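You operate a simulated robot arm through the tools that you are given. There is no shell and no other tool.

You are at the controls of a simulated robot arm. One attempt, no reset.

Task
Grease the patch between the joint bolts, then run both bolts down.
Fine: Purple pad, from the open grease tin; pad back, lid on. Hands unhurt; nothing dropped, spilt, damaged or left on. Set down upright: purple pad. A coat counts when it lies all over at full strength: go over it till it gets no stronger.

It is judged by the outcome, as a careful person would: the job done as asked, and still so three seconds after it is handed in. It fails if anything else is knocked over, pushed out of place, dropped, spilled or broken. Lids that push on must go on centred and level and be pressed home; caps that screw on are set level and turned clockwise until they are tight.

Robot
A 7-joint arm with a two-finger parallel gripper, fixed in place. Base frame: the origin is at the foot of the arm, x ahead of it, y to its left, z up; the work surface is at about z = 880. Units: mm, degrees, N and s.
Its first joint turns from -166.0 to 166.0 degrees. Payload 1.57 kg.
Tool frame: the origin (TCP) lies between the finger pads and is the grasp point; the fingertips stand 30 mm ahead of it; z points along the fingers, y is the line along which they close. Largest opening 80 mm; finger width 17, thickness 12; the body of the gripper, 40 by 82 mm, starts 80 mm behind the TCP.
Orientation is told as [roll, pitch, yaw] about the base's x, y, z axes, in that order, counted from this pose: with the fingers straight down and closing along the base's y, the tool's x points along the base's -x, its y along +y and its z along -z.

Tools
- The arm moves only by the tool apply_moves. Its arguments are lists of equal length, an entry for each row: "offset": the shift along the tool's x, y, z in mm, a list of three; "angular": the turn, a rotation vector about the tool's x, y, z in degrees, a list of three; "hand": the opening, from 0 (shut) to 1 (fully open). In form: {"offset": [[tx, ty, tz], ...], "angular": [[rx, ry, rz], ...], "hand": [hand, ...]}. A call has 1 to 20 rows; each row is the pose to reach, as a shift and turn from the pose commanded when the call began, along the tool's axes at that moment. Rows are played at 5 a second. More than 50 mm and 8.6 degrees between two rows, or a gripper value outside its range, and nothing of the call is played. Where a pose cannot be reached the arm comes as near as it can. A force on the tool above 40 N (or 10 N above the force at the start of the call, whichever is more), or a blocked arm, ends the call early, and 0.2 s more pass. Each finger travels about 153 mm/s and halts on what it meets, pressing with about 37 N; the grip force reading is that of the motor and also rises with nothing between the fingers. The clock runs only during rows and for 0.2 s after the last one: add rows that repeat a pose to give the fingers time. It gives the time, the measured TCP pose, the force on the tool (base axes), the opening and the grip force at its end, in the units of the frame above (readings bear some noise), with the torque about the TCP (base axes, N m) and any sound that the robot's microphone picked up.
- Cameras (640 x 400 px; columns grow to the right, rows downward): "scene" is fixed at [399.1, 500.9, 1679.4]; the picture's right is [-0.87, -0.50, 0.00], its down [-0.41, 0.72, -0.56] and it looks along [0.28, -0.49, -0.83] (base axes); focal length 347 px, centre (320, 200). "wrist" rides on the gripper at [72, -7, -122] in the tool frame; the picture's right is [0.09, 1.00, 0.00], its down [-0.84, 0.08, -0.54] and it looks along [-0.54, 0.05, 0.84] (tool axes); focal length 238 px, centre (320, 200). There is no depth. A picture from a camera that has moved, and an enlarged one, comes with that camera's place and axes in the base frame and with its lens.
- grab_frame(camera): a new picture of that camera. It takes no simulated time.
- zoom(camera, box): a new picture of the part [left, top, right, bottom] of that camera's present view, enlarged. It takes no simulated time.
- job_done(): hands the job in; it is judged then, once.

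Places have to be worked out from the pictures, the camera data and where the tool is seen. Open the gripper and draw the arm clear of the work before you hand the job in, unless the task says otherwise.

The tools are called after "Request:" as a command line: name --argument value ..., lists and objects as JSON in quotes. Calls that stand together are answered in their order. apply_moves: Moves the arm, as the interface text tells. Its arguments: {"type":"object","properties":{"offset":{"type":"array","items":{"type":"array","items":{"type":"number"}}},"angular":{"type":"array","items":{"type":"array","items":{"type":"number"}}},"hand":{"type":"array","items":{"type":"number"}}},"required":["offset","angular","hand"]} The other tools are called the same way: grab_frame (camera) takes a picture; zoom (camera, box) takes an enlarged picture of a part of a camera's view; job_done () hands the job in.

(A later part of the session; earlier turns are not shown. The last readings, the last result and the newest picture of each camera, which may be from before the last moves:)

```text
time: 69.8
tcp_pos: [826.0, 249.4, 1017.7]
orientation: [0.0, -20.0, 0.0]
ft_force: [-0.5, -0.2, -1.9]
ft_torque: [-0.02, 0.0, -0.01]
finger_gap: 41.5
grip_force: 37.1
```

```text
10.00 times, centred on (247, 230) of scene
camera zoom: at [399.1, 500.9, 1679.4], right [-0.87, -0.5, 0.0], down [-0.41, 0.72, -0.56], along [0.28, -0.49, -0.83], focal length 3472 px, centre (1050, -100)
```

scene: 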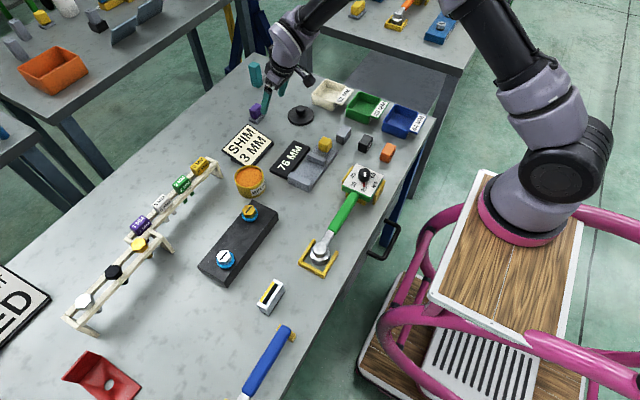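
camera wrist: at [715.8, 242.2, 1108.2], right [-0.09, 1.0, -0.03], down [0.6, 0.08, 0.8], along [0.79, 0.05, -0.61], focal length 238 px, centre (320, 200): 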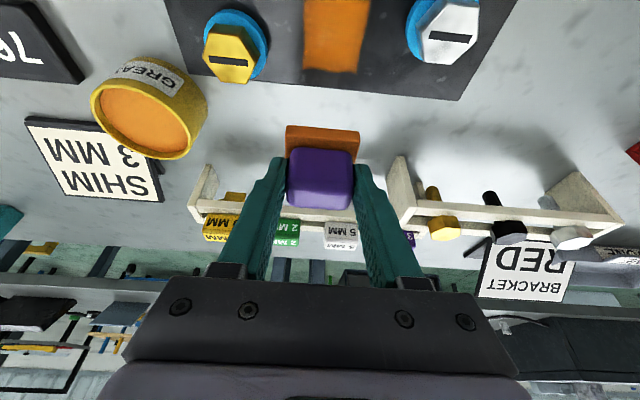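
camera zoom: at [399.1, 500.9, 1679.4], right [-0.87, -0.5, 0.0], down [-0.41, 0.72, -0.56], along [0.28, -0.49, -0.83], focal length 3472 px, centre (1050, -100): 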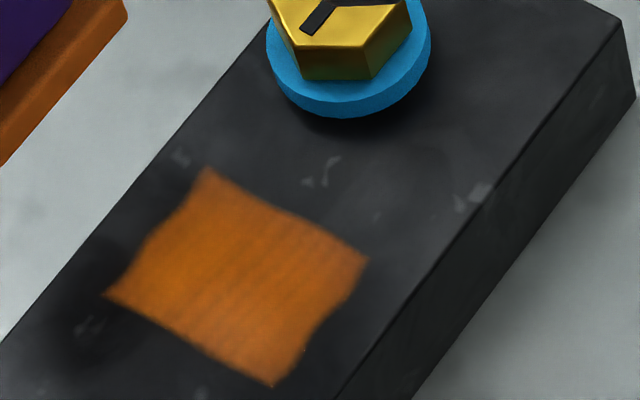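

The coat looks the same strength as before the reload pass, so it's near saturation. I do one more full pass for certainty and compare again.

Request:
apply_moves --offset '[[18.8, 0, -6.8], [37.6, 0, -13.7], [56.4, 0, -20.5], [62.4, 0, -4], [68.4, 0, 12.5], [72.4, 0, 23.5], [74.6, 0, 29.5], [74.6, 0, 29.5]]' --angular '[[0, 0, 0], [0, 0, 0], [0, 0, 0], [0, 0, 0], [0, 0, 0], [0, 0, 0], [0, 0, 0], [0, 0, 0]]' --hand '[0, 0, 0, 0, 0, 0, 0, 0]'

Request:
apply_moves --offset '[[7.5, 3, -2.8], [15, 5, -5.5], [15, 0, -5.5], [15, -5, -5.5], [9.4, -5, -3.4], [2.8, -5, -1], [-3.8, -5, 1.4], [-10.3, -5, 3.8], [-16.9, -5, 6.2], [-20.7, -5, 7.5], [-20.7, 0, 7.5], [-20.7, 5, 7.5], [-14, 5, 5.1], [-7, 5, 2.5], [0, 5, 0], [6, 4, -2.2], [9.4, 0, -3.4], [0, 0, 0], [-6, 0, -16.5], [-18.2, 0, -50.0]]' --angular '[[0, 0, 0], [0, 0, 0], [0, 0, 0], [0, 0, 0], [0, 0, 0], [0, 0, 0], [0, 0, 0], [0, 0, 0], [0, 0, 0], [0, 0, 0], [0, 0, 0], [0, 0, 0], [0, 0, 0], [0, 0, 0], [0, 0, 0], [0, 0, 0], [0, 0, 0], [0, 0, 0], [0, 0, 0], [0, 0, 0]]' --hand '[0, 0, 0, 0, 0, 0, 0, 0, 0, 0, 0, 0, 0, 0, 0, 0, 0, 0, 0, 0]'

Request:
zoom --camera "wrist" --box '[240, 70, 400, 150]'

Request:
apply_moves --offset '[[-18.8, 0, 6.8], [-37.6, 0, 13.7], [-56.4, 0, 20.5], [-56.4, 0, 20.5]]' --angular '[[0, 0, 0], [0, 0, 0], [0, 0, 0], [0, 0, 0]]' --hand '[0, 0, 0, 0]'

Request:
zoom --camera "wrist" --box '[240, 0, 400, 100]'

Request:
zoom --camera "scene" --box '[215, 210, 279, 250]'

```text
time: 71.6
tcp_pos: [764.6, 248.3, 965.5]
orientation: [0.0, -20.0, -0.1]
ft_force: [0.0, 0.3, -0.5]
ft_torque: [0.04, 0.0, 0.0]
finger_gap: 41.6
grip_force: 37.0
```

```text
time: 75.8
tcp_pos: [766.1, 249.1, 1019.0]
orientation: [0.0, -20.1, 0.1]
ft_force: [0.0, -0.7, -1.9]
ft_torque: [-0.01, 0.02, 0.0]
finger_gap: 41.7
grip_force: 36.9
```

```text
4.00 times, centred on (320, 110) of wrist
camera zoom: at [655.7, 243.1, 1110.4], right [-0.09, 1.0, -0.03], down [0.6, 0.08, 0.8], along [0.79, 0.05, -0.61], focal length 953 px, centre (320, 560)
```

zoom: 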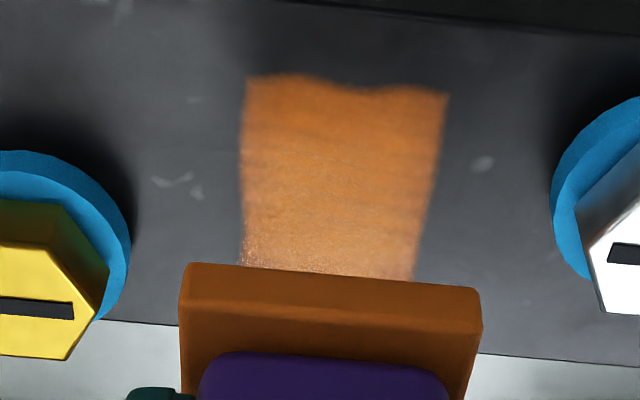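

```text
time: 76.8
tcp_pos: [825.2, 247.5, 1018.4]
orientation: [-0.1, -20.0, -0.1]
ft_force: [-1.0, -0.1, -1.7]
ft_torque: [-0.03, 0.03, -0.03]
finger_gap: 41.4
grip_force: 36.9
```

```text
4.00 times, centred on (320, 50) of wrist
camera zoom: at [715.7, 241.7, 1108.4], right [-0.09, 1.0, -0.03], down [0.6, 0.08, 0.8], along [0.79, 0.05, -0.61], focal length 953 px, centre (320, 800)
```

zoom: 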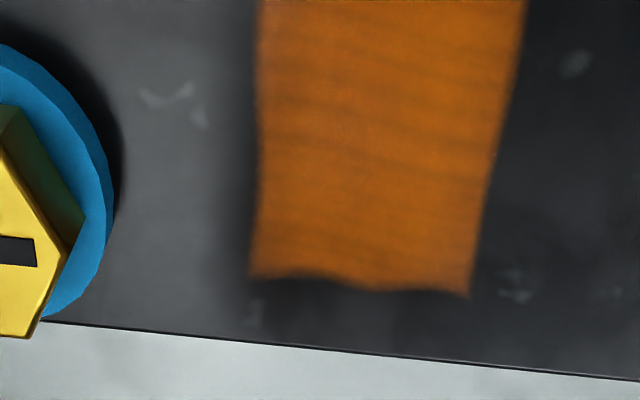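

```text
10.00 times, centred on (247, 230) of scene
camera zoom: at [399.1, 500.9, 1679.4], right [-0.87, -0.5, 0.0], down [-0.41, 0.72, -0.56], along [0.28, -0.49, -0.83], focal length 3472 px, centre (1050, -100)
```

zoom: 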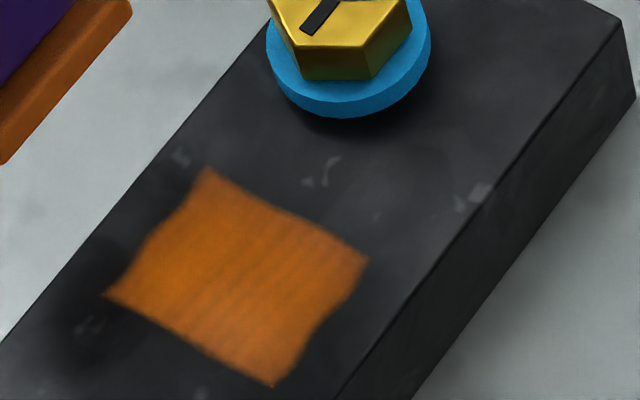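

Colour is unchanged, but the last pass began with only about 1.5 N of contact. I make one more pass pressing about 1.5 mm deeper to be certain it gets no stronger.

Request:
apply_moves --offset '[[18.8, 0, -6.8], [37.6, 0, -13.7], [56.4, 0, -20.5], [62.4, 0, -4], [68.4, 0, 12.5], [72.4, 0, 23.5], [75.1, 0, 30.9], [75.1, 0, 30.9]]' --angular '[[0, 0, 0], [0, 0, 0], [0, 0, 0], [0, 0, 0], [0, 0, 0], [0, 0, 0], [0, 0, 0], [0, 0, 0]]' --hand '[0, 0, 0, 0, 0, 0, 0, 0]'

Request:
apply_moves --offset '[[7.5, 3, -2.8], [15, 5, -5.5], [15, 0, -5.5], [15, -5, -5.5], [9.4, -5, -3.4], [2.8, -5, -1], [-3.8, -5, 1.4], [-10.3, -5, 3.8], [-16.9, -5, 6.2], [-20.7, -5, 7.5], [-20.7, 0, 7.5], [-20.7, 5, 7.5], [-14, 5, 5.1], [-7, 5, 2.5], [0, 5, 0], [6, 4, -2.2], [9.4, 0, -3.4], [0, 0, 0]]' --angular '[[0, 0, 0], [0, 0, 0], [0, 0, 0], [0, 0, 0], [0, 0, 0], [0, 0, 0], [0, 0, 0], [0, 0, 0], [0, 0, 0], [0, 0, 0], [0, 0, 0], [0, 0, 0], [0, 0, 0], [0, 0, 0], [0, 0, 0], [0, 0, 0], [0, 0, 0], [0, 0, 0]]' --hand '[0, 0, 0, 0, 0, 0, 0, 0, 0, 0, 0, 0, 0, 0, 0, 0, 0, 0]'

Request:
apply_moves --offset '[[-6, 0, -16.5], [-18.7, 0, -51.4], [-37.5, 0, -44.6], [-56.3, 0, -37.7], [-75.1, 0, -30.9], [-75.1, 0, -30.9]]' --angular '[[0, 0, 0], [0, 0, 0], [0, 0, 0], [0, 0, 0], [0, 0, 0], [0, 0, 0]]' --hand '[0, 0, 0, 0, 0, 0]'

Request:
zoom --camera "wrist" --box '[240, 0, 400, 100]'

Request:
zoom --camera "scene" --box '[215, 210, 279, 250]'

```text
time: 78.6
tcp_pos: [764.4, 249.8, 966.5]
orientation: [0.2, -20.1, 0.0]
ft_force: [-0.6, -0.2, 7.9]
ft_torque: [0.04, 0.13, 0.01]
finger_gap: 41.5
grip_force: 37.6
```

```text
time: 82.4
tcp_pos: [762.7, 248.8, 962.9]
orientation: [-0.1, -19.7, 0.1]
ft_force: [-9.3, 1.4, 24.5]
ft_torque: [0.28, 0.33, 0.08]
finger_gap: 41.5
grip_force: 37.3
```

```text
time: 83.8
tcp_pos: [826.8, 248.7, 1016.8]
orientation: [0.1, -20.1, 0.0]
ft_force: [0.7, -0.5, -0.6]
ft_torque: [0.0, 0.04, -0.01]
finger_gap: 41.5
grip_force: 37.6
```

```text
4.00 times, centred on (320, 50) of wrist
camera zoom: at [716.6, 243.2, 1107.9], right [-0.09, 1.0, -0.03], down [0.6, 0.08, 0.8], along [0.79, 0.05, -0.61], focal length 953 px, centre (320, 800)
```

zoom: 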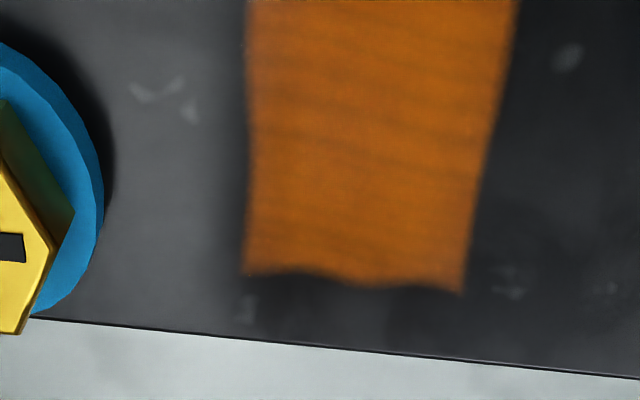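

```text
10.00 times, centred on (247, 230) of scene
camera zoom: at [399.1, 500.9, 1679.4], right [-0.87, -0.5, 0.0], down [-0.41, 0.72, -0.56], along [0.28, -0.49, -0.83], focal length 3472 px, centre (1050, -100)
```

zoom: 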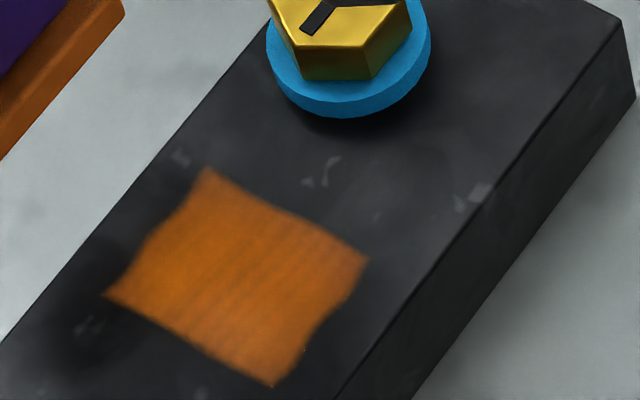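

The colour is the same, so the coat is at full strength. The force at the end was 24 N and z dropped to 963, so the pad may have slid in the fingers; I check how it sits now.

Request:
grab_frame --camera "wrist"

Request:
zoom --camera "wrist" --box '[256, 110, 384, 220]'

Request:
zoom --camera "scene" --box '[180, 170, 276, 230]'

```text
taken
camera wrist: at [716.6, 243.2, 1107.9], right [-0.09, 1.0, -0.03], down [0.6, 0.08, 0.8], along [0.79, 0.05, -0.61], focal length 238 px, centre (320, 200)
```

wrist: 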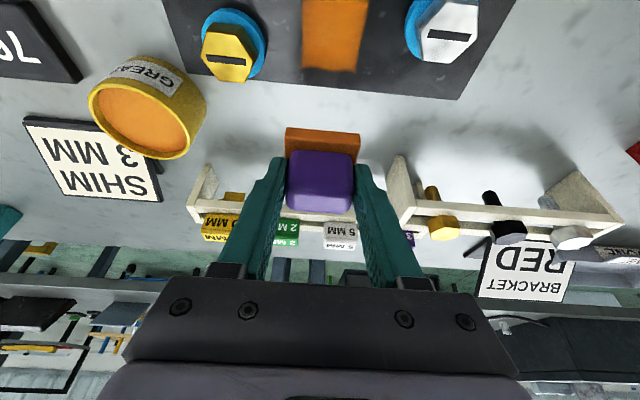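

```text
3.64 times, centred on (320, 165) of wrist
camera zoom: at [716.6, 243.2, 1107.9], right [-0.09, 1.0, -0.03], down [0.6, 0.08, 0.8], along [0.79, 0.05, -0.61], focal length 867 px, centre (320, 327)
```

zoom: 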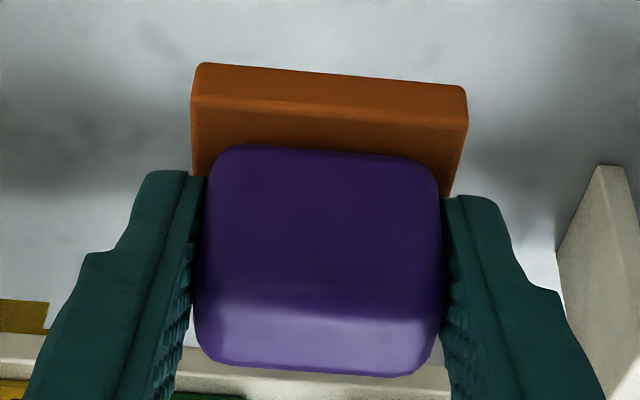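

```text
6.67 times, centred on (228, 200) of scene
camera zoom: at [399.1, 500.9, 1679.4], right [-0.87, -0.5, 0.0], down [-0.41, 0.72, -0.56], along [0.28, -0.49, -0.83], focal length 2314 px, centre (933, 200)
```

zoom: 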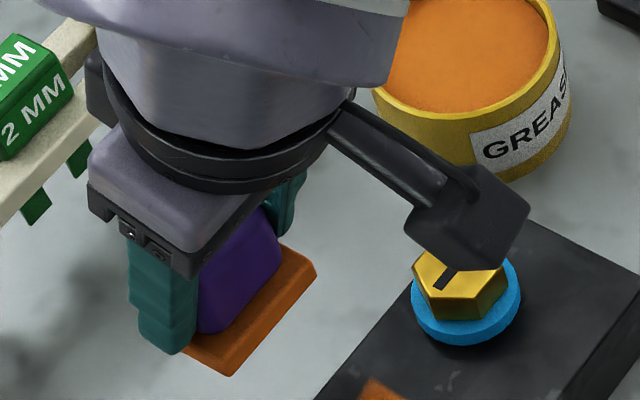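

The pad only slid about 2 mm up the fingers and stays square. The coating is done; I carry the pad back to above its place at (1013,-149.5).

Request:
apply_moves --offset '[[-1.7, -4, 0.7], [-6.8, -16, 2.8], [-15.2, -36, 6.4], [-27.1, -63.9, 11.4], [-40.6, -95.9, 17.1], [-54.1, -127.8, 22.8], [-67.7, -159.8, 28.5], [-81.2, -191.8, 34.2], [-94.8, -223.7, 39.9], [-108.3, -255.7, 45.6], [-121.8, -287.6, 51.3], [-135.4, -319.6, 57], [-147.2, -347.6, 61.9], [-155.7, -367.5, 65.5], [-162.4, -383.5, 68.4], [-166.7, -393.5, 70.1], [-169.2, -399.5, 71.2], [-169.2, -399.5, 71.2]]' --angular '[[0, 0, 0], [0, 0, 0], [0, 0, 0], [0, 0, 0], [0, 0, 0], [0, 0, 0], [0, 0, 0], [0, 0, 0], [0, 0, 0], [0, 0, 0], [0, 0, 0], [0, 0, 0], [0, 0, 0], [0, 0, 0], [0, 0, 0], [0, 0, 0], [0, 0, 0], [0, 0, 0]]' --hand '[0, 0, 0, 0, 0, 0, 0, 0, 0, 0, 0, 0, 0, 0, 0, 0, 0, 0]'

Request:
grab_frame --camera "wrist"

Request:
grab_frame --camera "scene"

```text
time: 87.6
tcp_pos: [1009.3, -150.5, 1010.1]
orientation: [0.0, -20.1, 0.2]
ft_force: [-0.4, -0.4, -0.7]
ft_torque: [-0.06, 0.01, 0.03]
finger_gap: 41.6
grip_force: 37.1
```

```text
taken
camera wrist: at [899.1, -157.9, 1099.8], right [-0.09, 1.0, -0.03], down [0.6, 0.08, 0.8], along [0.79, 0.05, -0.61], focal length 238 px, centre (320, 200)
```

wrist: 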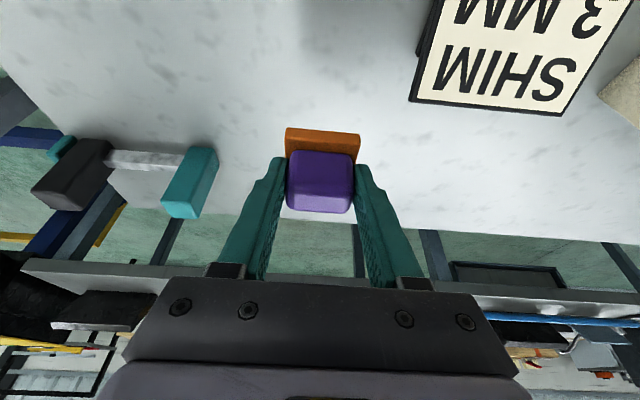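

```text
taken
```

scene: 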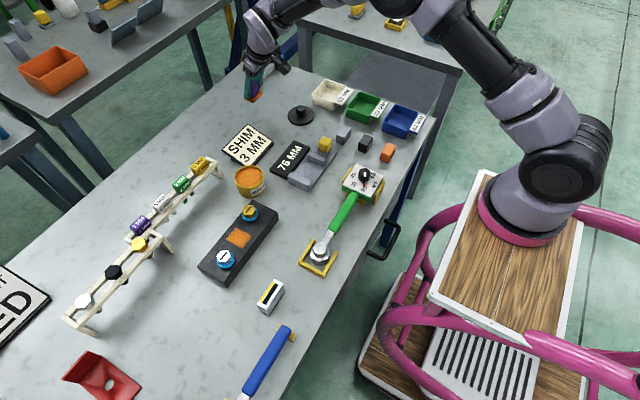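

Above the pad's place. I lower to about 6 mm above the table, then finish slowly by feel.

Request:
apply_moves --offset '[[4, 0, 11], [10, 0, 27.5], [16, 0, 44], [22, 0, 60.4], [26, 0, 71.4], [27.4, 0, 75.2], [27.4, 0, 75.2]]' --angular '[[0, 0, 0], [0, 0, 0], [0, 0, 0], [0, 0, 0], [0, 0, 0], [0, 0, 0], [0, 0, 0]]' --hand '[0, 0, 0, 0, 0, 0, 0]'

Request:
zoom --camera "wrist" --box '[240, 80, 400, 220]'

Request:
zoom --camera "scene" --box '[225, 80, 289, 120]'

```text
time: 89.2
tcp_pos: [1010.2, -150.7, 929.1]
orientation: [0.1, -20.0, 0.0]
ft_force: [-0.3, -0.6, -0.8]
ft_torque: [0.0, 0.03, 0.01]
finger_gap: 41.6
grip_force: 36.8
```

```text
2.86 times, centred on (320, 150) of wrist
camera zoom: at [899.7, -157.0, 1019.0], right [-0.09, 1.0, -0.03], down [0.6, 0.08, 0.8], along [0.79, 0.05, -0.61], focal length 681 px, centre (320, 343)
```

zoom: 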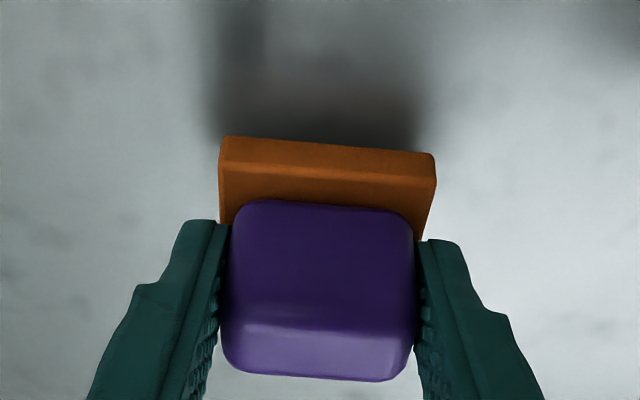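

```text
10.00 times, centred on (257, 100) of scene
camera zoom: at [399.1, 500.9, 1679.4], right [-0.87, -0.5, 0.0], down [-0.41, 0.72, -0.56], along [0.28, -0.49, -0.83], focal length 3472 px, centre (950, 1200)
```

zoom: 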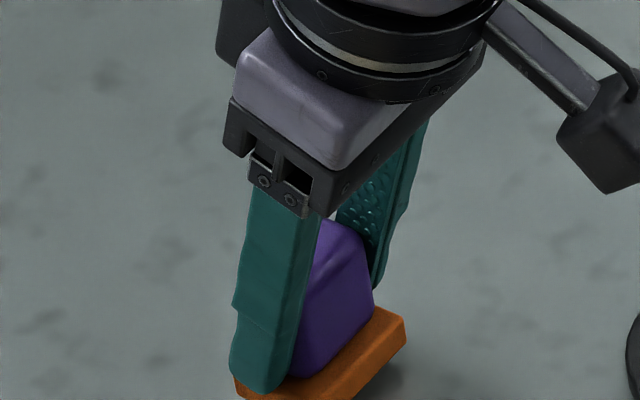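

Request:
apply_moves --offset '[[0.35, 0, 0.95], [0.7, 0, 1.9], [1.0, 0, 2.8], [1.0, 0, 2.8]]' --angular '[[0, 0, 0], [0, 0, 0], [0, 0, 0], [0, 0, 0]]' --hand '[0, 0, 0, 0]'

Request:
apply_moves --offset '[[0.35, 0, 0.95], [0.52, 0, 1.4], [0.52, 0, 1.4]]' --angular '[[0, 0, 0], [0, 0, 0], [0, 0, 0]]' --hand '[0, 0, 0]'

```text
time: 90.2
tcp_pos: [1008.7, -149.8, 925.6]
orientation: [0.0, -20.0, 0.1]
ft_force: [0.2, -0.4, -0.9]
ft_torque: [0.0, 0.01, 0.02]
finger_gap: 41.6
grip_force: 37.2
```

```text
time: 91.0
tcp_pos: [1008.5, -149.6, 924.2]
orientation: [0.0, -20.0, 0.0]
ft_force: [-1.2, 0.0, -0.8]
ft_torque: [-0.01, 0.0, 0.05]
finger_gap: 41.6
grip_force: 37.2
```

Request:
apply_moves --offset '[[0.35, 0, 0.95], [0.35, 0, 0.95]]' --angular '[[0, 0, 0], [0, 0, 0]]' --hand '[0, 0]'

Request:
apply_moves --offset '[[0.35, 0, 0.95], [0.35, 0, 0.95]]' --angular '[[0, 0, 0], [0, 0, 0]]' --hand '[0, 0]'

Request:
zoom --camera "wrist" --box '[240, 80, 400, 220]'

```text
time: 91.6
tcp_pos: [1007.9, -150.3, 924.5]
orientation: [0.0, -19.8, 0.0]
ft_force: [0.0, -0.3, -1.5]
ft_torque: [-0.01, 0.0, -0.01]
finger_gap: 41.6
grip_force: 36.9
```

```text
time: 92.2
tcp_pos: [1008.6, -150.3, 924.3]
orientation: [0.1, -20.0, 0.0]
ft_force: [0.7, 0.2, 1.7]
ft_torque: [0.05, 0.03, 0.01]
finger_gap: 41.7
grip_force: 37.0
```

```text
2.86 times, centred on (320, 150) of wrist
camera zoom: at [899.1, -156.7, 1013.6], right [-0.09, 1.0, -0.03], down [0.6, 0.08, 0.8], along [0.79, 0.05, -0.6], focal length 681 px, centre (320, 343)
```

zoom: 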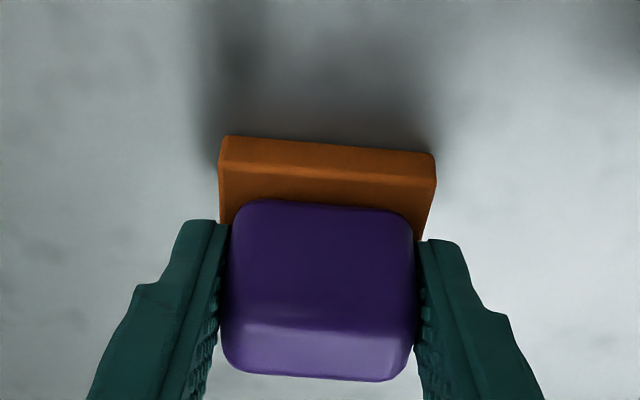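

Touchdown felt (force went from -1 to +1.7 N). I release by opening the fingers, then check before rising.

Request:
apply_moves --offset '[[0, 0, 0], [0, 0, 0], [0, 0, 0], [0, 0, 0]]' --angular '[[0, 0, 0], [0, 0, 0], [0, 0, 0], [0, 0, 0]]' --hand '[0.6, 0.8, 0.9, 0.9]'

Request:
apply_moves --offset '[[-3, 0, -8], [-8, 0, -22], [-16, 0, -44], [-27, 0, -74], [-38, 0, -104], [-38, 0, -104]]' --angular '[[0, 0, 0], [0, 0, 0], [0, 0, 0], [0, 0, 0], [0, 0, 0], [0, 0, 0]]' --hand '[0.9, 0.9, 0.9, 0.9, 0.9, 0.9]'

Request:
grab_frame --camera "wrist"

Request:
zoom --camera "scene" --box '[225, 80, 289, 120]'

```text
time: 93.2
tcp_pos: [1008.8, -150.3, 923.8]
orientation: [0.1, -20.1, 0.0]
ft_force: [-0.1, 0.3, -0.1]
ft_torque: [0.01, -0.04, 0.0]
finger_gap: 71.9
grip_force: 0.2
```

```text
time: 94.6
tcp_pos: [1010.1, -149.4, 1035.3]
orientation: [0.0, -20.0, 0.1]
ft_force: [-0.1, -0.3, 0.1]
ft_torque: [0.02, 0.04, -0.03]
finger_gap: 71.9
grip_force: 0.0
```

```text
taken
camera wrist: at [901.5, -155.7, 1125.1], right [-0.09, 1.0, -0.03], down [0.6, 0.08, 0.8], along [0.79, 0.05, -0.61], focal length 238 px, centre (320, 200)
```

wrist: 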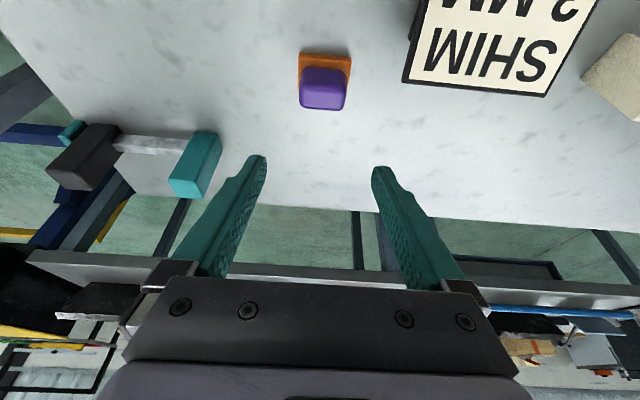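

```text
10.00 times, centred on (257, 100) of scene
camera zoom: at [399.1, 500.9, 1679.4], right [-0.87, -0.5, 0.0], down [-0.41, 0.72, -0.56], along [0.28, -0.49, -0.83], focal length 3472 px, centre (950, 1200)
```

zoom: 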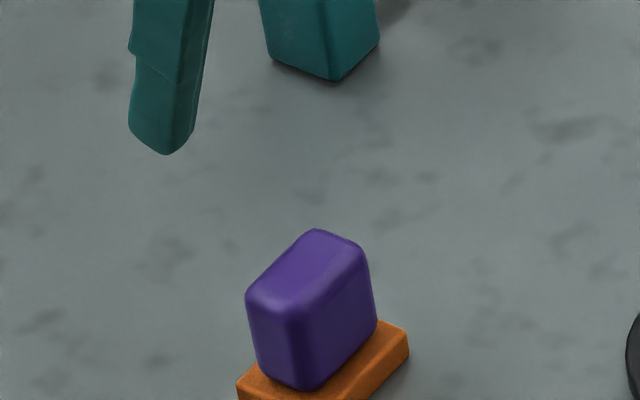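

The pad is back in its place, upright. Now I turn the tool vertical again and go to look at the lid near (888,-230).

Request:
apply_moves --offset '[[28, -11, -11], [56, -22, -22], [84, -33, -33], [112, -44, -44], [140, -55, -55], [168, -66, -66], [195, -75.5, -77.4], [195, -75.5, -77.4]]' --angular '[[0, 3, 0], [0, 6, 0], [0, 9, 0], [0, 12, 0], [0, 15, 0], [0, 18, 0], [0, 20, 0], [0, 20, 0]]' --hand '[0.9, 0.9, 0.9, 0.9, 0.9, 0.9, 0.9, 0.9]'

Request:
grab_frame --camera "wrist"

Request:
zoom --camera "wrist" --box '[240, 140, 400, 260]'

```text
time: 96.4
tcp_pos: [799.4, -225.6, 1039.5]
orientation: [0.0, -0.1, 0.2]
ft_force: [0.5, -0.3, 0.4]
ft_torque: [0.01, -0.02, 0.0]
finger_gap: 72.1
grip_force: 0.1
```

```text
taken
camera wrist: at [726.9, -232.1, 1161.3], right [-0.09, 1.0, 0.0], down [0.84, 0.08, 0.54], along [0.54, 0.05, -0.84], focal length 238 px, centre (320, 200)
```

wrist: 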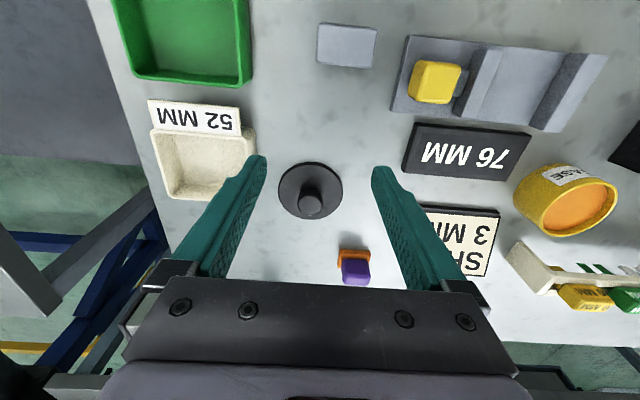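

```text
3.33 times, centred on (320, 200) of wrist
camera zoom: at [726.9, -232.1, 1161.3], right [-0.09, 1.0, 0.0], down [0.84, 0.08, 0.54], along [0.54, 0.05, -0.84], focal length 794 px, centre (320, 200)
```

zoom: 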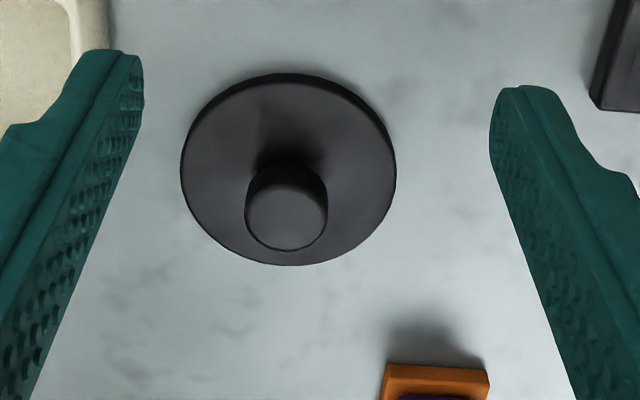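

The lid's disc (86 mm) is centred near (889,-230) with a 30 mm knob whose top is near z=920. I move above it with the fingers open, stopping at z≈975 to check centring.

Request:
apply_moves --offset '[[-22, -1.2, 16], [-44, -2.4, 32], [-66, -3.6, 48], [-89, -4.8, 65], [-89, -4.8, 65]]' --angular '[[0, 0, 0], [0, 0, 0], [0, 0, 0], [0, 0, 0], [0, 0, 0]]' --hand '[0.9, 0.9, 0.9, 0.9, 0.9]'

Request:
grab_frame --camera "wrist"

Request:
zoom --camera "scene" --box '[260, 70, 340, 130]'

```text
time: 97.6
tcp_pos: [889.7, -233.7, 974.7]
orientation: [0.0, 0.0, 0.1]
ft_force: [-0.4, 0.3, -0.4]
ft_torque: [-0.04, -0.02, 0.02]
finger_gap: 71.9
grip_force: 0.1
```

```text
taken
camera wrist: at [817.0, -238.0, 1096.5], right [-0.09, 1.0, 0.0], down [0.84, 0.08, 0.54], along [0.54, 0.05, -0.84], focal length 238 px, centre (320, 200)
```

wrist: 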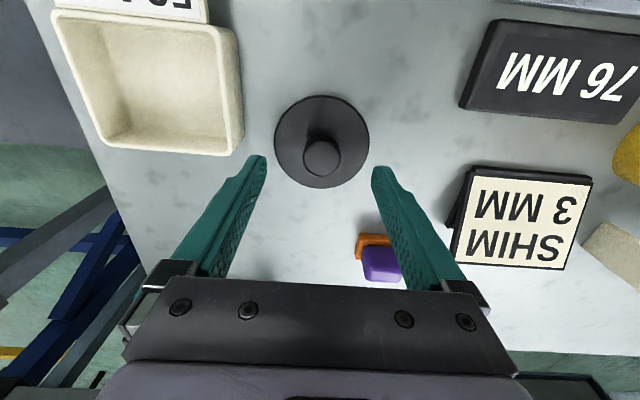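

```text
6.67 times, centred on (300, 100) of scene
camera zoom: at [399.1, 500.9, 1679.4], right [-0.87, -0.5, 0.0], down [-0.41, 0.72, -0.56], along [0.28, -0.49, -0.83], focal length 2314 px, centre (453, 867)
```

zoom: 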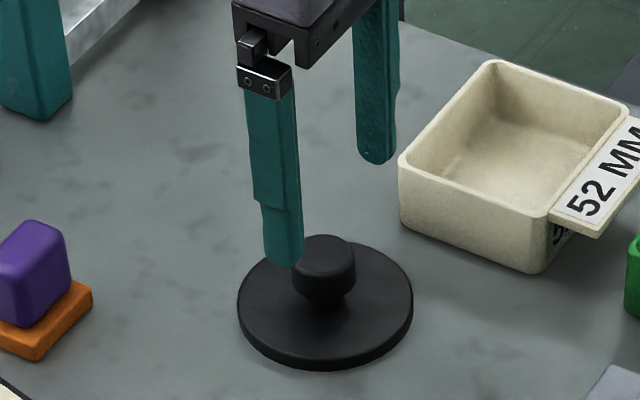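

The knob is centred at about (888.6,-229.8), top z≈923, well between the fingers. I descend so the tips end just above the disc and then close on the knob.

Request:
apply_moves --offset '[[0.2, 0.8, 15], [0.3, 0.8, 30], [0.3, 0.8, 44], [0.3, 0.8, 52], [0.3, 0.8, 52]]' --angular '[[0, 0, 0], [0, 0, 0], [0, 0, 0], [0, 0, 0], [0, 0, 0]]' --hand '[0.9, 0.9, 0.9, 0.9, 0.9]'

Request:
grab_frame --camera "wrist"

Request:
zoom --camera "scene" --box '[260, 80, 340, 130]'

```text
time: 98.8
tcp_pos: [890.3, -229.4, 922.9]
orientation: [0.1, -0.1, 0.1]
ft_force: [-0.6, 0.3, -0.3]
ft_torque: [0.0, 0.0, 0.02]
finger_gap: 72.1
grip_force: 0.0
```

```text
taken
camera wrist: at [816.9, -236.3, 1044.9], right [-0.09, 1.0, 0.0], down [0.84, 0.08, 0.54], along [0.54, 0.05, -0.84], focal length 238 px, centre (320, 200)
```

wrist: 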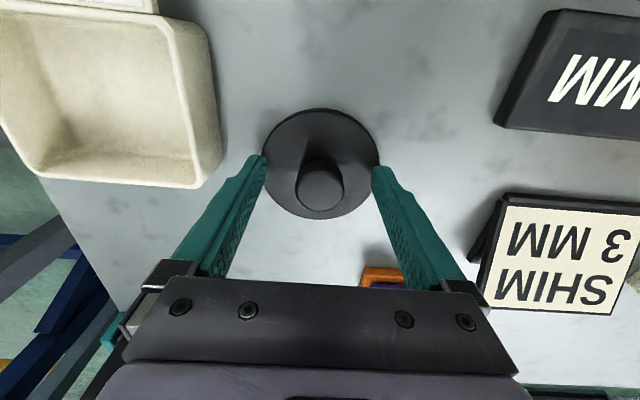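

```text
8.00 times, centred on (300, 105) of scene
camera zoom: at [399.1, 500.9, 1679.4], right [-0.87, -0.5, 0.0], down [-0.41, 0.72, -0.56], along [0.28, -0.49, -0.83], focal length 2777 px, centre (480, 960)
```

zoom: 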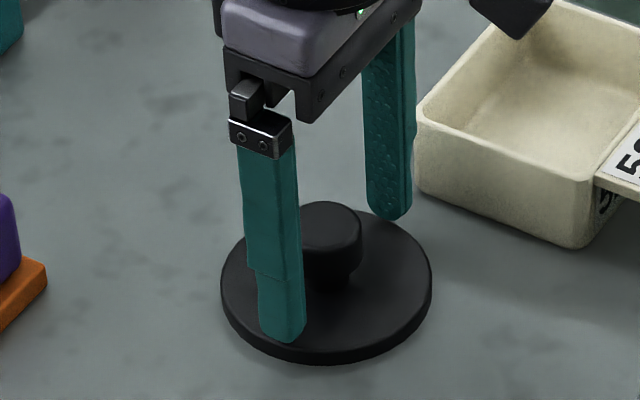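

Fingers straddle the knob with tips just above the disc. I close and hold.

Request:
apply_moves --offset '[[0, 0, 0], [0, 0, 0], [0, 0, 0], [0, 0, 0]]' --angular '[[0, 0, 0], [0, 0, 0], [0, 0, 0], [0, 0, 0]]' --hand '[0.6, 0.2, 0.2, 0.2]'

Request:
apply_moves --offset '[[0, 0, -1], [0, 0, -2], [0, 0, -4], [0, 0, -6], [0, 0, -6]]' --angular '[[0, 0, 0], [0, 0, 0], [0, 0, 0], [0, 0, 0], [0, 0, 0]]' --hand '[0.2, 0.2, 0.2, 0.2, 0.2]'

Request:
grab_frame --camera "wrist"

Request:
zoom --camera "scene" --box '[260, 80, 340, 130]'

```text
time: 99.8
tcp_pos: [889.8, -229.6, 923.0]
orientation: [-0.1, 0.0, 0.0]
ft_force: [-0.7, -0.6, 0.6]
ft_torque: [-0.03, 0.01, 0.01]
finger_gap: 30.3
grip_force: 37.1
```

```text
time: 101.0
tcp_pos: [887.5, -230.7, 929.8]
orientation: [0.2, 0.0, 0.0]
ft_force: [0.4, 0.2, -1.2]
ft_torque: [0.01, -0.02, 0.04]
finger_gap: 30.1
grip_force: 37.2
```

```text
taken
camera wrist: at [816.0, -236.9, 1051.2], right [-0.09, 1.0, 0.0], down [0.84, 0.08, 0.54], along [0.54, 0.05, -0.84], focal length 238 px, centre (320, 200)
```

wrist: 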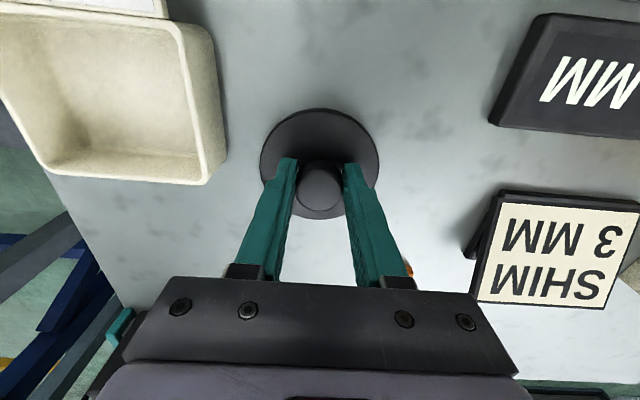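

```text
8.00 times, centred on (300, 105) of scene
camera zoom: at [399.1, 500.9, 1679.4], right [-0.87, -0.5, 0.0], down [-0.41, 0.72, -0.56], along [0.28, -0.49, -0.83], focal length 2777 px, centre (480, 960)
```

zoom: 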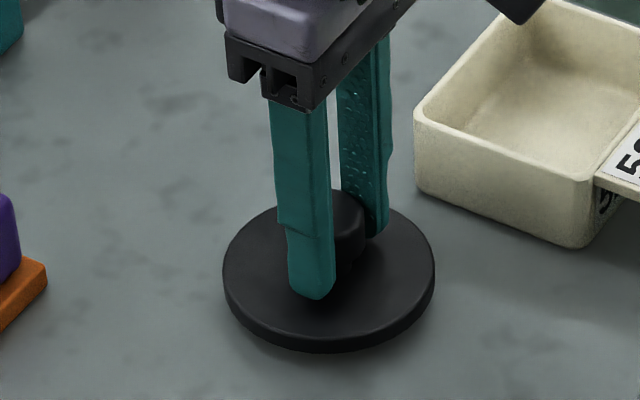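

The lid is held (gap 30 mm) and lifts cleanly. I raise it to z≈1010 and carry it across to above the tin.

Request:
apply_moves --offset '[[0, 0, -8], [0, 0, -25], [0, 0, -45], [0, 0, -65], [0, 0, -80], [0.9, 10, -80], [2.4, 27, -80], [4.6, 52, -80], [7.2, 82, -80], [9.8, 112, -80], [12.5, 142, -80], [15.1, 172, -80], [17.7, 202, -80], [20.4, 232, -80], [23, 262, -80], [25.2, 287, -80], [26.7, 304, -80], [27.4, 312, -80], [27.8, 316.7, -80], [27.8, 316.7, -80]]' --angular '[[0, 0, 0], [0, 0, 0], [0, 0, 0], [0, 0, 0], [0, 0, 0], [0, 0, 0], [0, 0, 0], [0, 0, 0], [0, 0, 0], [0, 0, 0], [0, 0, 0], [0, 0, 0], [0, 0, 0], [0, 0, 0], [0, 0, 0], [0, 0, 0], [0, 0, 0], [0, 0, 0], [0, 0, 0], [0, 0, 0]]' --hand '[0.2, 0.2, 0.2, 0.2, 0.2, 0.2, 0.2, 0.2, 0.2, 0.2, 0.2, 0.2, 0.2, 0.2, 0.2, 0.2, 0.2, 0.2, 0.2, 0.2]'

Request:
grab_frame --camera "wrist"

Request:
zoom --camera "wrist" --box '[240, 60, 400, 220]'

Request:
zoom --camera "scene" --box '[210, 140, 300, 200]'

```text
time: 105.2
tcp_pos: [860.8, 87.8, 1008.9]
orientation: [0.1, -0.1, 0.2]
ft_force: [-0.3, 0.2, -0.5]
ft_torque: [-0.01, -0.02, 0.01]
finger_gap: 30.6
grip_force: 36.8
```

```text
taken
camera wrist: at [787.8, 81.2, 1131.5], right [-0.09, 1.0, 0.0], down [0.84, 0.08, 0.54], along [0.54, 0.05, -0.84], focal length 238 px, centre (320, 200)
```

wrist: 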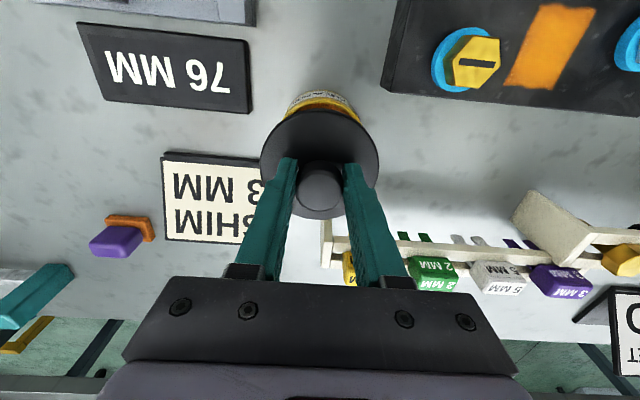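

```text
2.50 times, centred on (320, 140) of wrist
camera zoom: at [787.8, 81.2, 1131.5], right [-0.09, 1.0, 0.0], down [0.84, 0.08, 0.54], along [0.54, 0.05, -0.84], focal length 596 px, centre (320, 350)
```

zoom: 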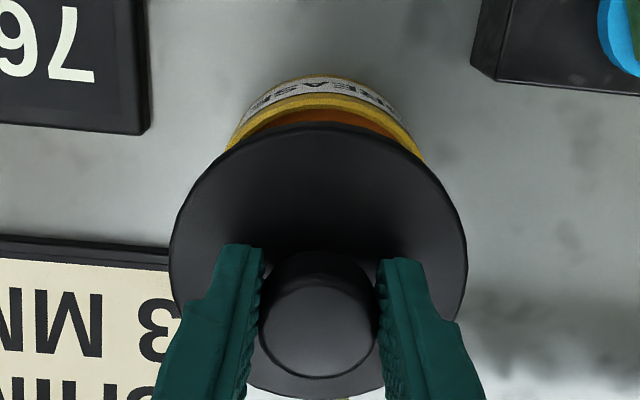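

```text
6.67 times, centred on (255, 170) of scene
camera zoom: at [399.1, 500.9, 1679.4], right [-0.87, -0.5, 0.0], down [-0.41, 0.72, -0.56], along [0.28, -0.49, -0.83], focal length 2314 px, centre (753, 400)
```

zoom: 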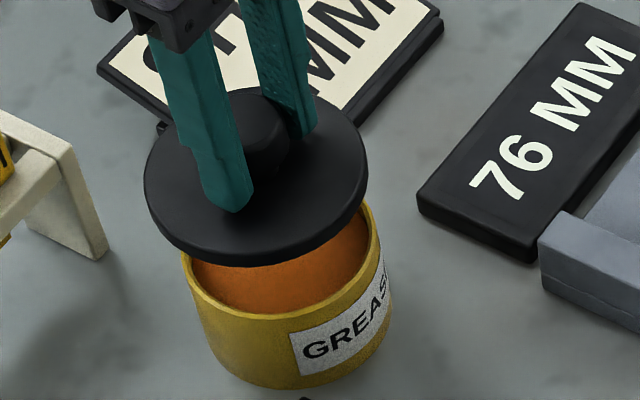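

Careful edge measurements show the lid's centre lies about 4 mm ahead (+x) of the TCP, at x≈865, while the tin's centre is about (861.5,87). I shift −3.6 mm in x and lower to about 12 mm above the rim, then compare edges.

Request:
apply_moves --offset '[[1.8, 0, 6], [3.6, 0, 14], [3.6, 0, 20], [3.6, 0, 24], [3.6, 0, 24]]' --angular '[[0, 0, 0], [0, 0, 0], [0, 0, 0], [0, 0, 0], [0, 0, 0]]' --hand '[0.2, 0.2, 0.2, 0.2, 0.2]'

Request:
zoom --camera "wrist" --box '[240, 80, 400, 230]'

Request:
zoom --camera "scene" --box '[218, 155, 282, 200]'

```text
time: 106.4
tcp_pos: [856.6, 86.2, 986.0]
orientation: [0.0, 0.0, 0.0]
ft_force: [-1.2, 0.1, -1.7]
ft_torque: [-0.01, -0.03, 0.02]
finger_gap: 30.4
grip_force: 37.1
```

```text
2.67 times, centred on (320, 155) of wrist
camera zoom: at [784.3, 80.2, 1107.2], right [-0.09, 1.0, 0.0], down [0.84, 0.08, 0.54], along [0.54, 0.05, -0.84], focal length 636 px, centre (320, 320)
```

zoom: 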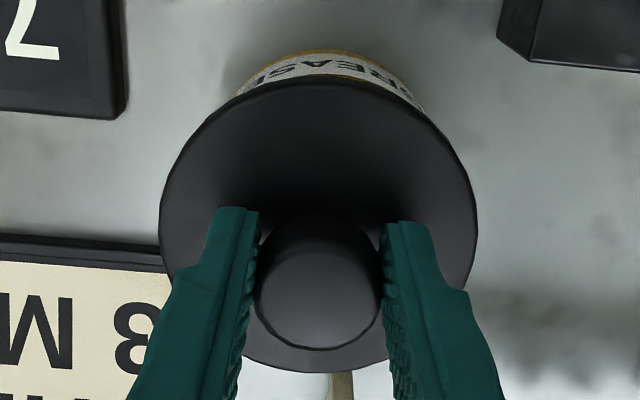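

```text
8.89 times, centred on (250, 178) of scene
camera zoom: at [399.1, 500.9, 1679.4], right [-0.87, -0.5, 0.0], down [-0.41, 0.72, -0.56], along [0.28, -0.49, -0.83], focal length 3086 px, centre (942, 400)
```

zoom: 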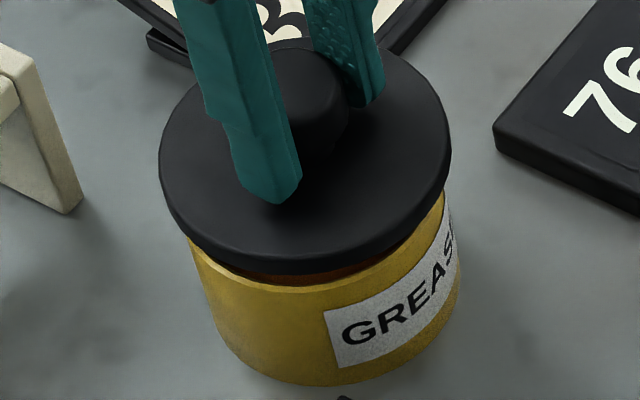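

The lid centre now reads about (861.4,86.2) against the tin's (861.5,87). I shift +0.8 mm in y and lower in small steps, watching the force.

Request:
apply_moves --offset '[[0, 0.8, 3], [0, 0.8, 6], [0, 0.8, 9], [0, 0.8, 9]]' --angular '[[0, 0, 0], [0, 0, 0], [0, 0, 0], [0, 0, 0]]' --hand '[0.2, 0.2, 0.2, 0.2]'

Request:
zoom --camera "scene" --box '[218, 155, 282, 200]'

Request:
zoom --camera "wrist" --box '[240, 80, 400, 230]'

```text
time: 107.4
tcp_pos: [855.8, 89.0, 975.4]
orientation: [-0.1, 0.1, 0.0]
ft_force: [-0.8, -0.1, 0.4]
ft_torque: [-0.01, -0.02, 0.01]
finger_gap: 30.0
grip_force: 36.7
```

```text
8.89 times, centred on (250, 178) of scene
camera zoom: at [399.1, 500.9, 1679.4], right [-0.87, -0.5, 0.0], down [-0.41, 0.72, -0.56], along [0.28, -0.49, -0.83], focal length 3086 px, centre (942, 400)
```

zoom: 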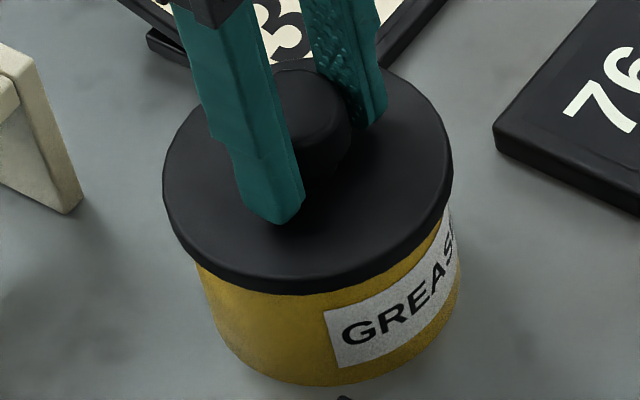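

```text
2.67 times, centred on (320, 155) of wrist
camera zoom: at [784.3, 81.1, 1098.2], right [-0.09, 1.0, 0.0], down [0.84, 0.08, 0.54], along [0.54, 0.05, -0.84], focal length 636 px, centre (320, 320)
```

zoom: 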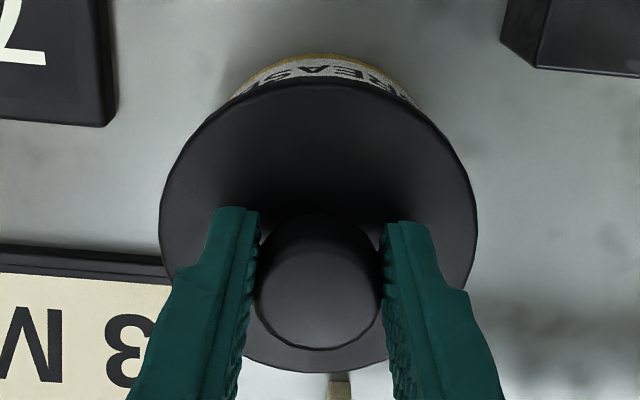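

Request:
apply_moves --offset '[[0, 0, 1], [0, 0, 2], [0, 0, 2]]' --angular '[[0, 0, 0], [0, 0, 0], [0, 0, 0]]' --hand '[0.2, 0.2, 0.2]'

Request:
apply_moves --offset '[[0, 0, 1], [0, 0, 2], [0, 0, 2]]' --angular '[[0, 0, 0], [0, 0, 0], [0, 0, 0]]' --hand '[0.2, 0.2, 0.2]'

Request:
zoom --camera "scene" --box '[218, 155, 282, 200]'

```text
time: 108.2
tcp_pos: [857.1, 87.8, 974.0]
orientation: [-0.1, 0.0, 0.0]
ft_force: [-0.4, 0.3, -0.8]
ft_torque: [0.0, 0.02, 0.0]
finger_gap: 30.2
grip_force: 37.1
```

```text
time: 109.0
tcp_pos: [856.8, 88.7, 972.6]
orientation: [0.1, -0.1, 0.1]
ft_force: [1.9, 5.6, 7.1]
ft_torque: [0.08, 0.03, 0.04]
finger_gap: 30.0
grip_force: 36.8
heard: snap
```

```text
8.89 times, centred on (250, 178) of scene
camera zoom: at [399.1, 500.9, 1679.4], right [-0.87, -0.5, 0.0], down [-0.41, 0.72, -0.56], along [0.28, -0.49, -0.83], focal length 3086 px, centre (942, 400)
```

zoom: 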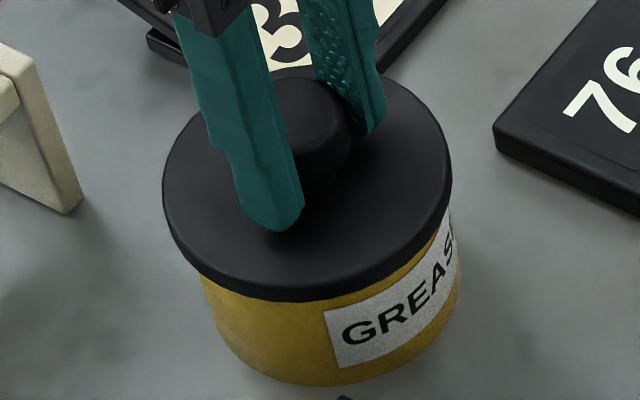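

A snap was heard: the lid has gone on. I press another millimetre to confirm it is fully home.

Request:
apply_moves --offset '[[0, 0, 0.7], [0, 0, 1.2], [0, 0, 1.2]]' --angular '[[0, 0, 0], [0, 0, 0], [0, 0, 0]]' --hand '[0.2, 0.2, 0.2]'

```text
time: 109.8
tcp_pos: [856.7, 88.1, 973.1]
orientation: [0.1, -0.2, 0.0]
ft_force: [-1.7, 7.0, 29.5]
ft_torque: [0.22, 0.01, 0.04]
finger_gap: 30.4
grip_force: 37.0
```

Seated hard (29 N, no further travel). I relax the force, open the fingers and rise to inspect the lid.

Request:
apply_moves --offset '[[0, 0.3, -1], [0, 0.4, -1.8], [0, 0.4, -1.8], [0, 0.4, -1.8], [0, 0.4, -1.8]]' --angular '[[0, 0, 0], [0, 0, 0], [0, 0, 0], [0, 0, 0], [0, 0, 0]]' --hand '[0.2, 0.2, 0.5, 0.8, 0.9]'

Request:
apply_moves --offset '[[0, 0, -10], [0, 0, -35], [0, 0, -70], [10, 0, -100], [20, 0, -100]]' --angular '[[0, 0, 0], [0, 0, 0], [0, 0, 0], [0, 0, 0], [0, 0, 0]]' --hand '[0.9, 0.9, 0.9, 0.9, 0.9]'

Request:
grab_frame --camera "wrist"

Request:
zoom --camera "scene" --box '[218, 155, 282, 200]'

```text
time: 111.0
tcp_pos: [856.1, 87.1, 972.0]
orientation: [0.0, 0.0, 0.0]
ft_force: [-0.6, -0.2, -0.3]
ft_torque: [-0.01, 0.01, 0.01]
finger_gap: 71.6
grip_force: 0.1
```

```text
time: 112.2
tcp_pos: [835.2, 88.7, 1071.6]
orientation: [0.1, 0.0, 0.0]
ft_force: [0.5, -0.5, -0.5]
ft_torque: [0.04, 0.01, 0.01]
finger_gap: 72.1
grip_force: 0.0
```

```text
taken
camera wrist: at [763.7, 82.1, 1193.5], right [-0.09, 1.0, 0.0], down [0.84, 0.08, 0.54], along [0.54, 0.05, -0.84], focal length 238 px, centre (320, 200)
```

wrist: 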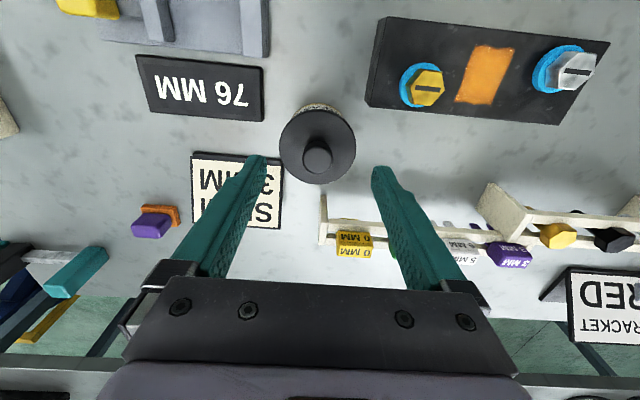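

```text
8.89 times, centred on (250, 178) of scene
camera zoom: at [399.1, 500.9, 1679.4], right [-0.87, -0.5, 0.0], down [-0.41, 0.72, -0.56], along [0.28, -0.49, -0.83], focal length 3086 px, centre (942, 400)
```

zoom: 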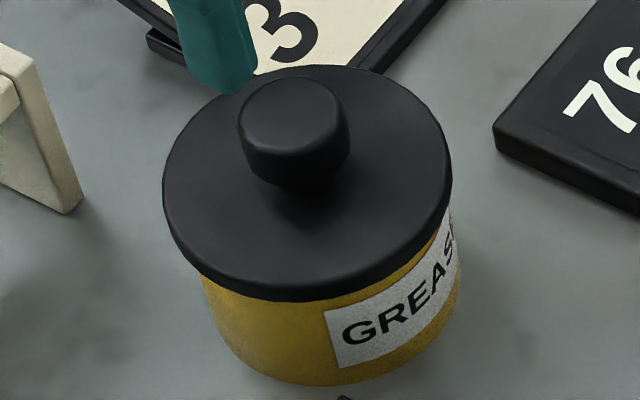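

The lid is on level and centred. Now the bolts: I go to a view pose in front of the gold bolt to measure its centre and orientation closely.

Request:
apply_moves --offset '[[30, 20, 10], [60, 45, 25], [90, 70, 45], [110, 90, 62], [122.4, 98.1, 72.8], [122.4, 98.1, 72.8]]' --angular '[[0, 0, 0], [0, 0, 0], [0, 0, 0], [0, 0, 0], [0, 0, 0], [0, 0, 0]]' --hand '[0.9, 0.9, 0.9, 0.9, 0.9, 0.9]'

Request:
grab_frame --camera "wrist"

Request:
zoom --camera "wrist" --box '[265, 180, 385, 270]'

```text
time: 113.6
tcp_pos: [715.1, 184.4, 999.3]
orientation: [-0.1, 0.1, 0.0]
ft_force: [0.1, 0.7, 1.0]
ft_torque: [0.0, 0.02, 0.0]
finger_gap: 71.9
grip_force: 0.0
```

```text
taken
camera wrist: at [642.4, 179.0, 1121.5], right [-0.09, 1.0, 0.0], down [0.84, 0.08, 0.54], along [0.54, 0.05, -0.84], focal length 238 px, centre (320, 200)
```

wrist: 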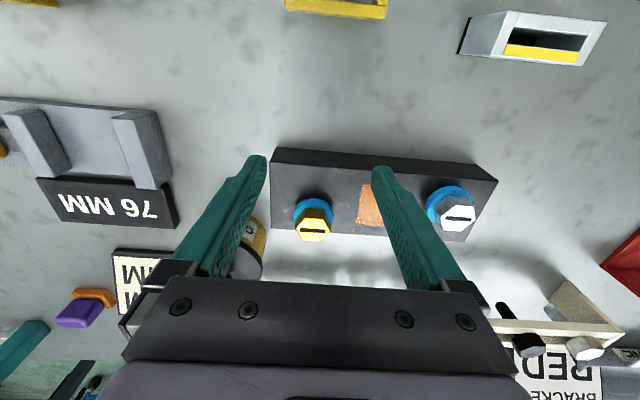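

```text
4.44 times, centred on (325, 225) of wrist
camera zoom: at [642.4, 179.0, 1121.5], right [-0.09, 1.0, 0.0], down [0.84, 0.08, 0.54], along [0.54, 0.05, -0.84], focal length 1059 px, centre (298, 89)
```

zoom: 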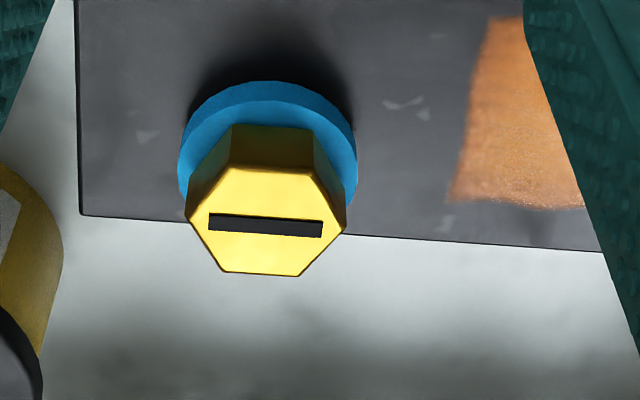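

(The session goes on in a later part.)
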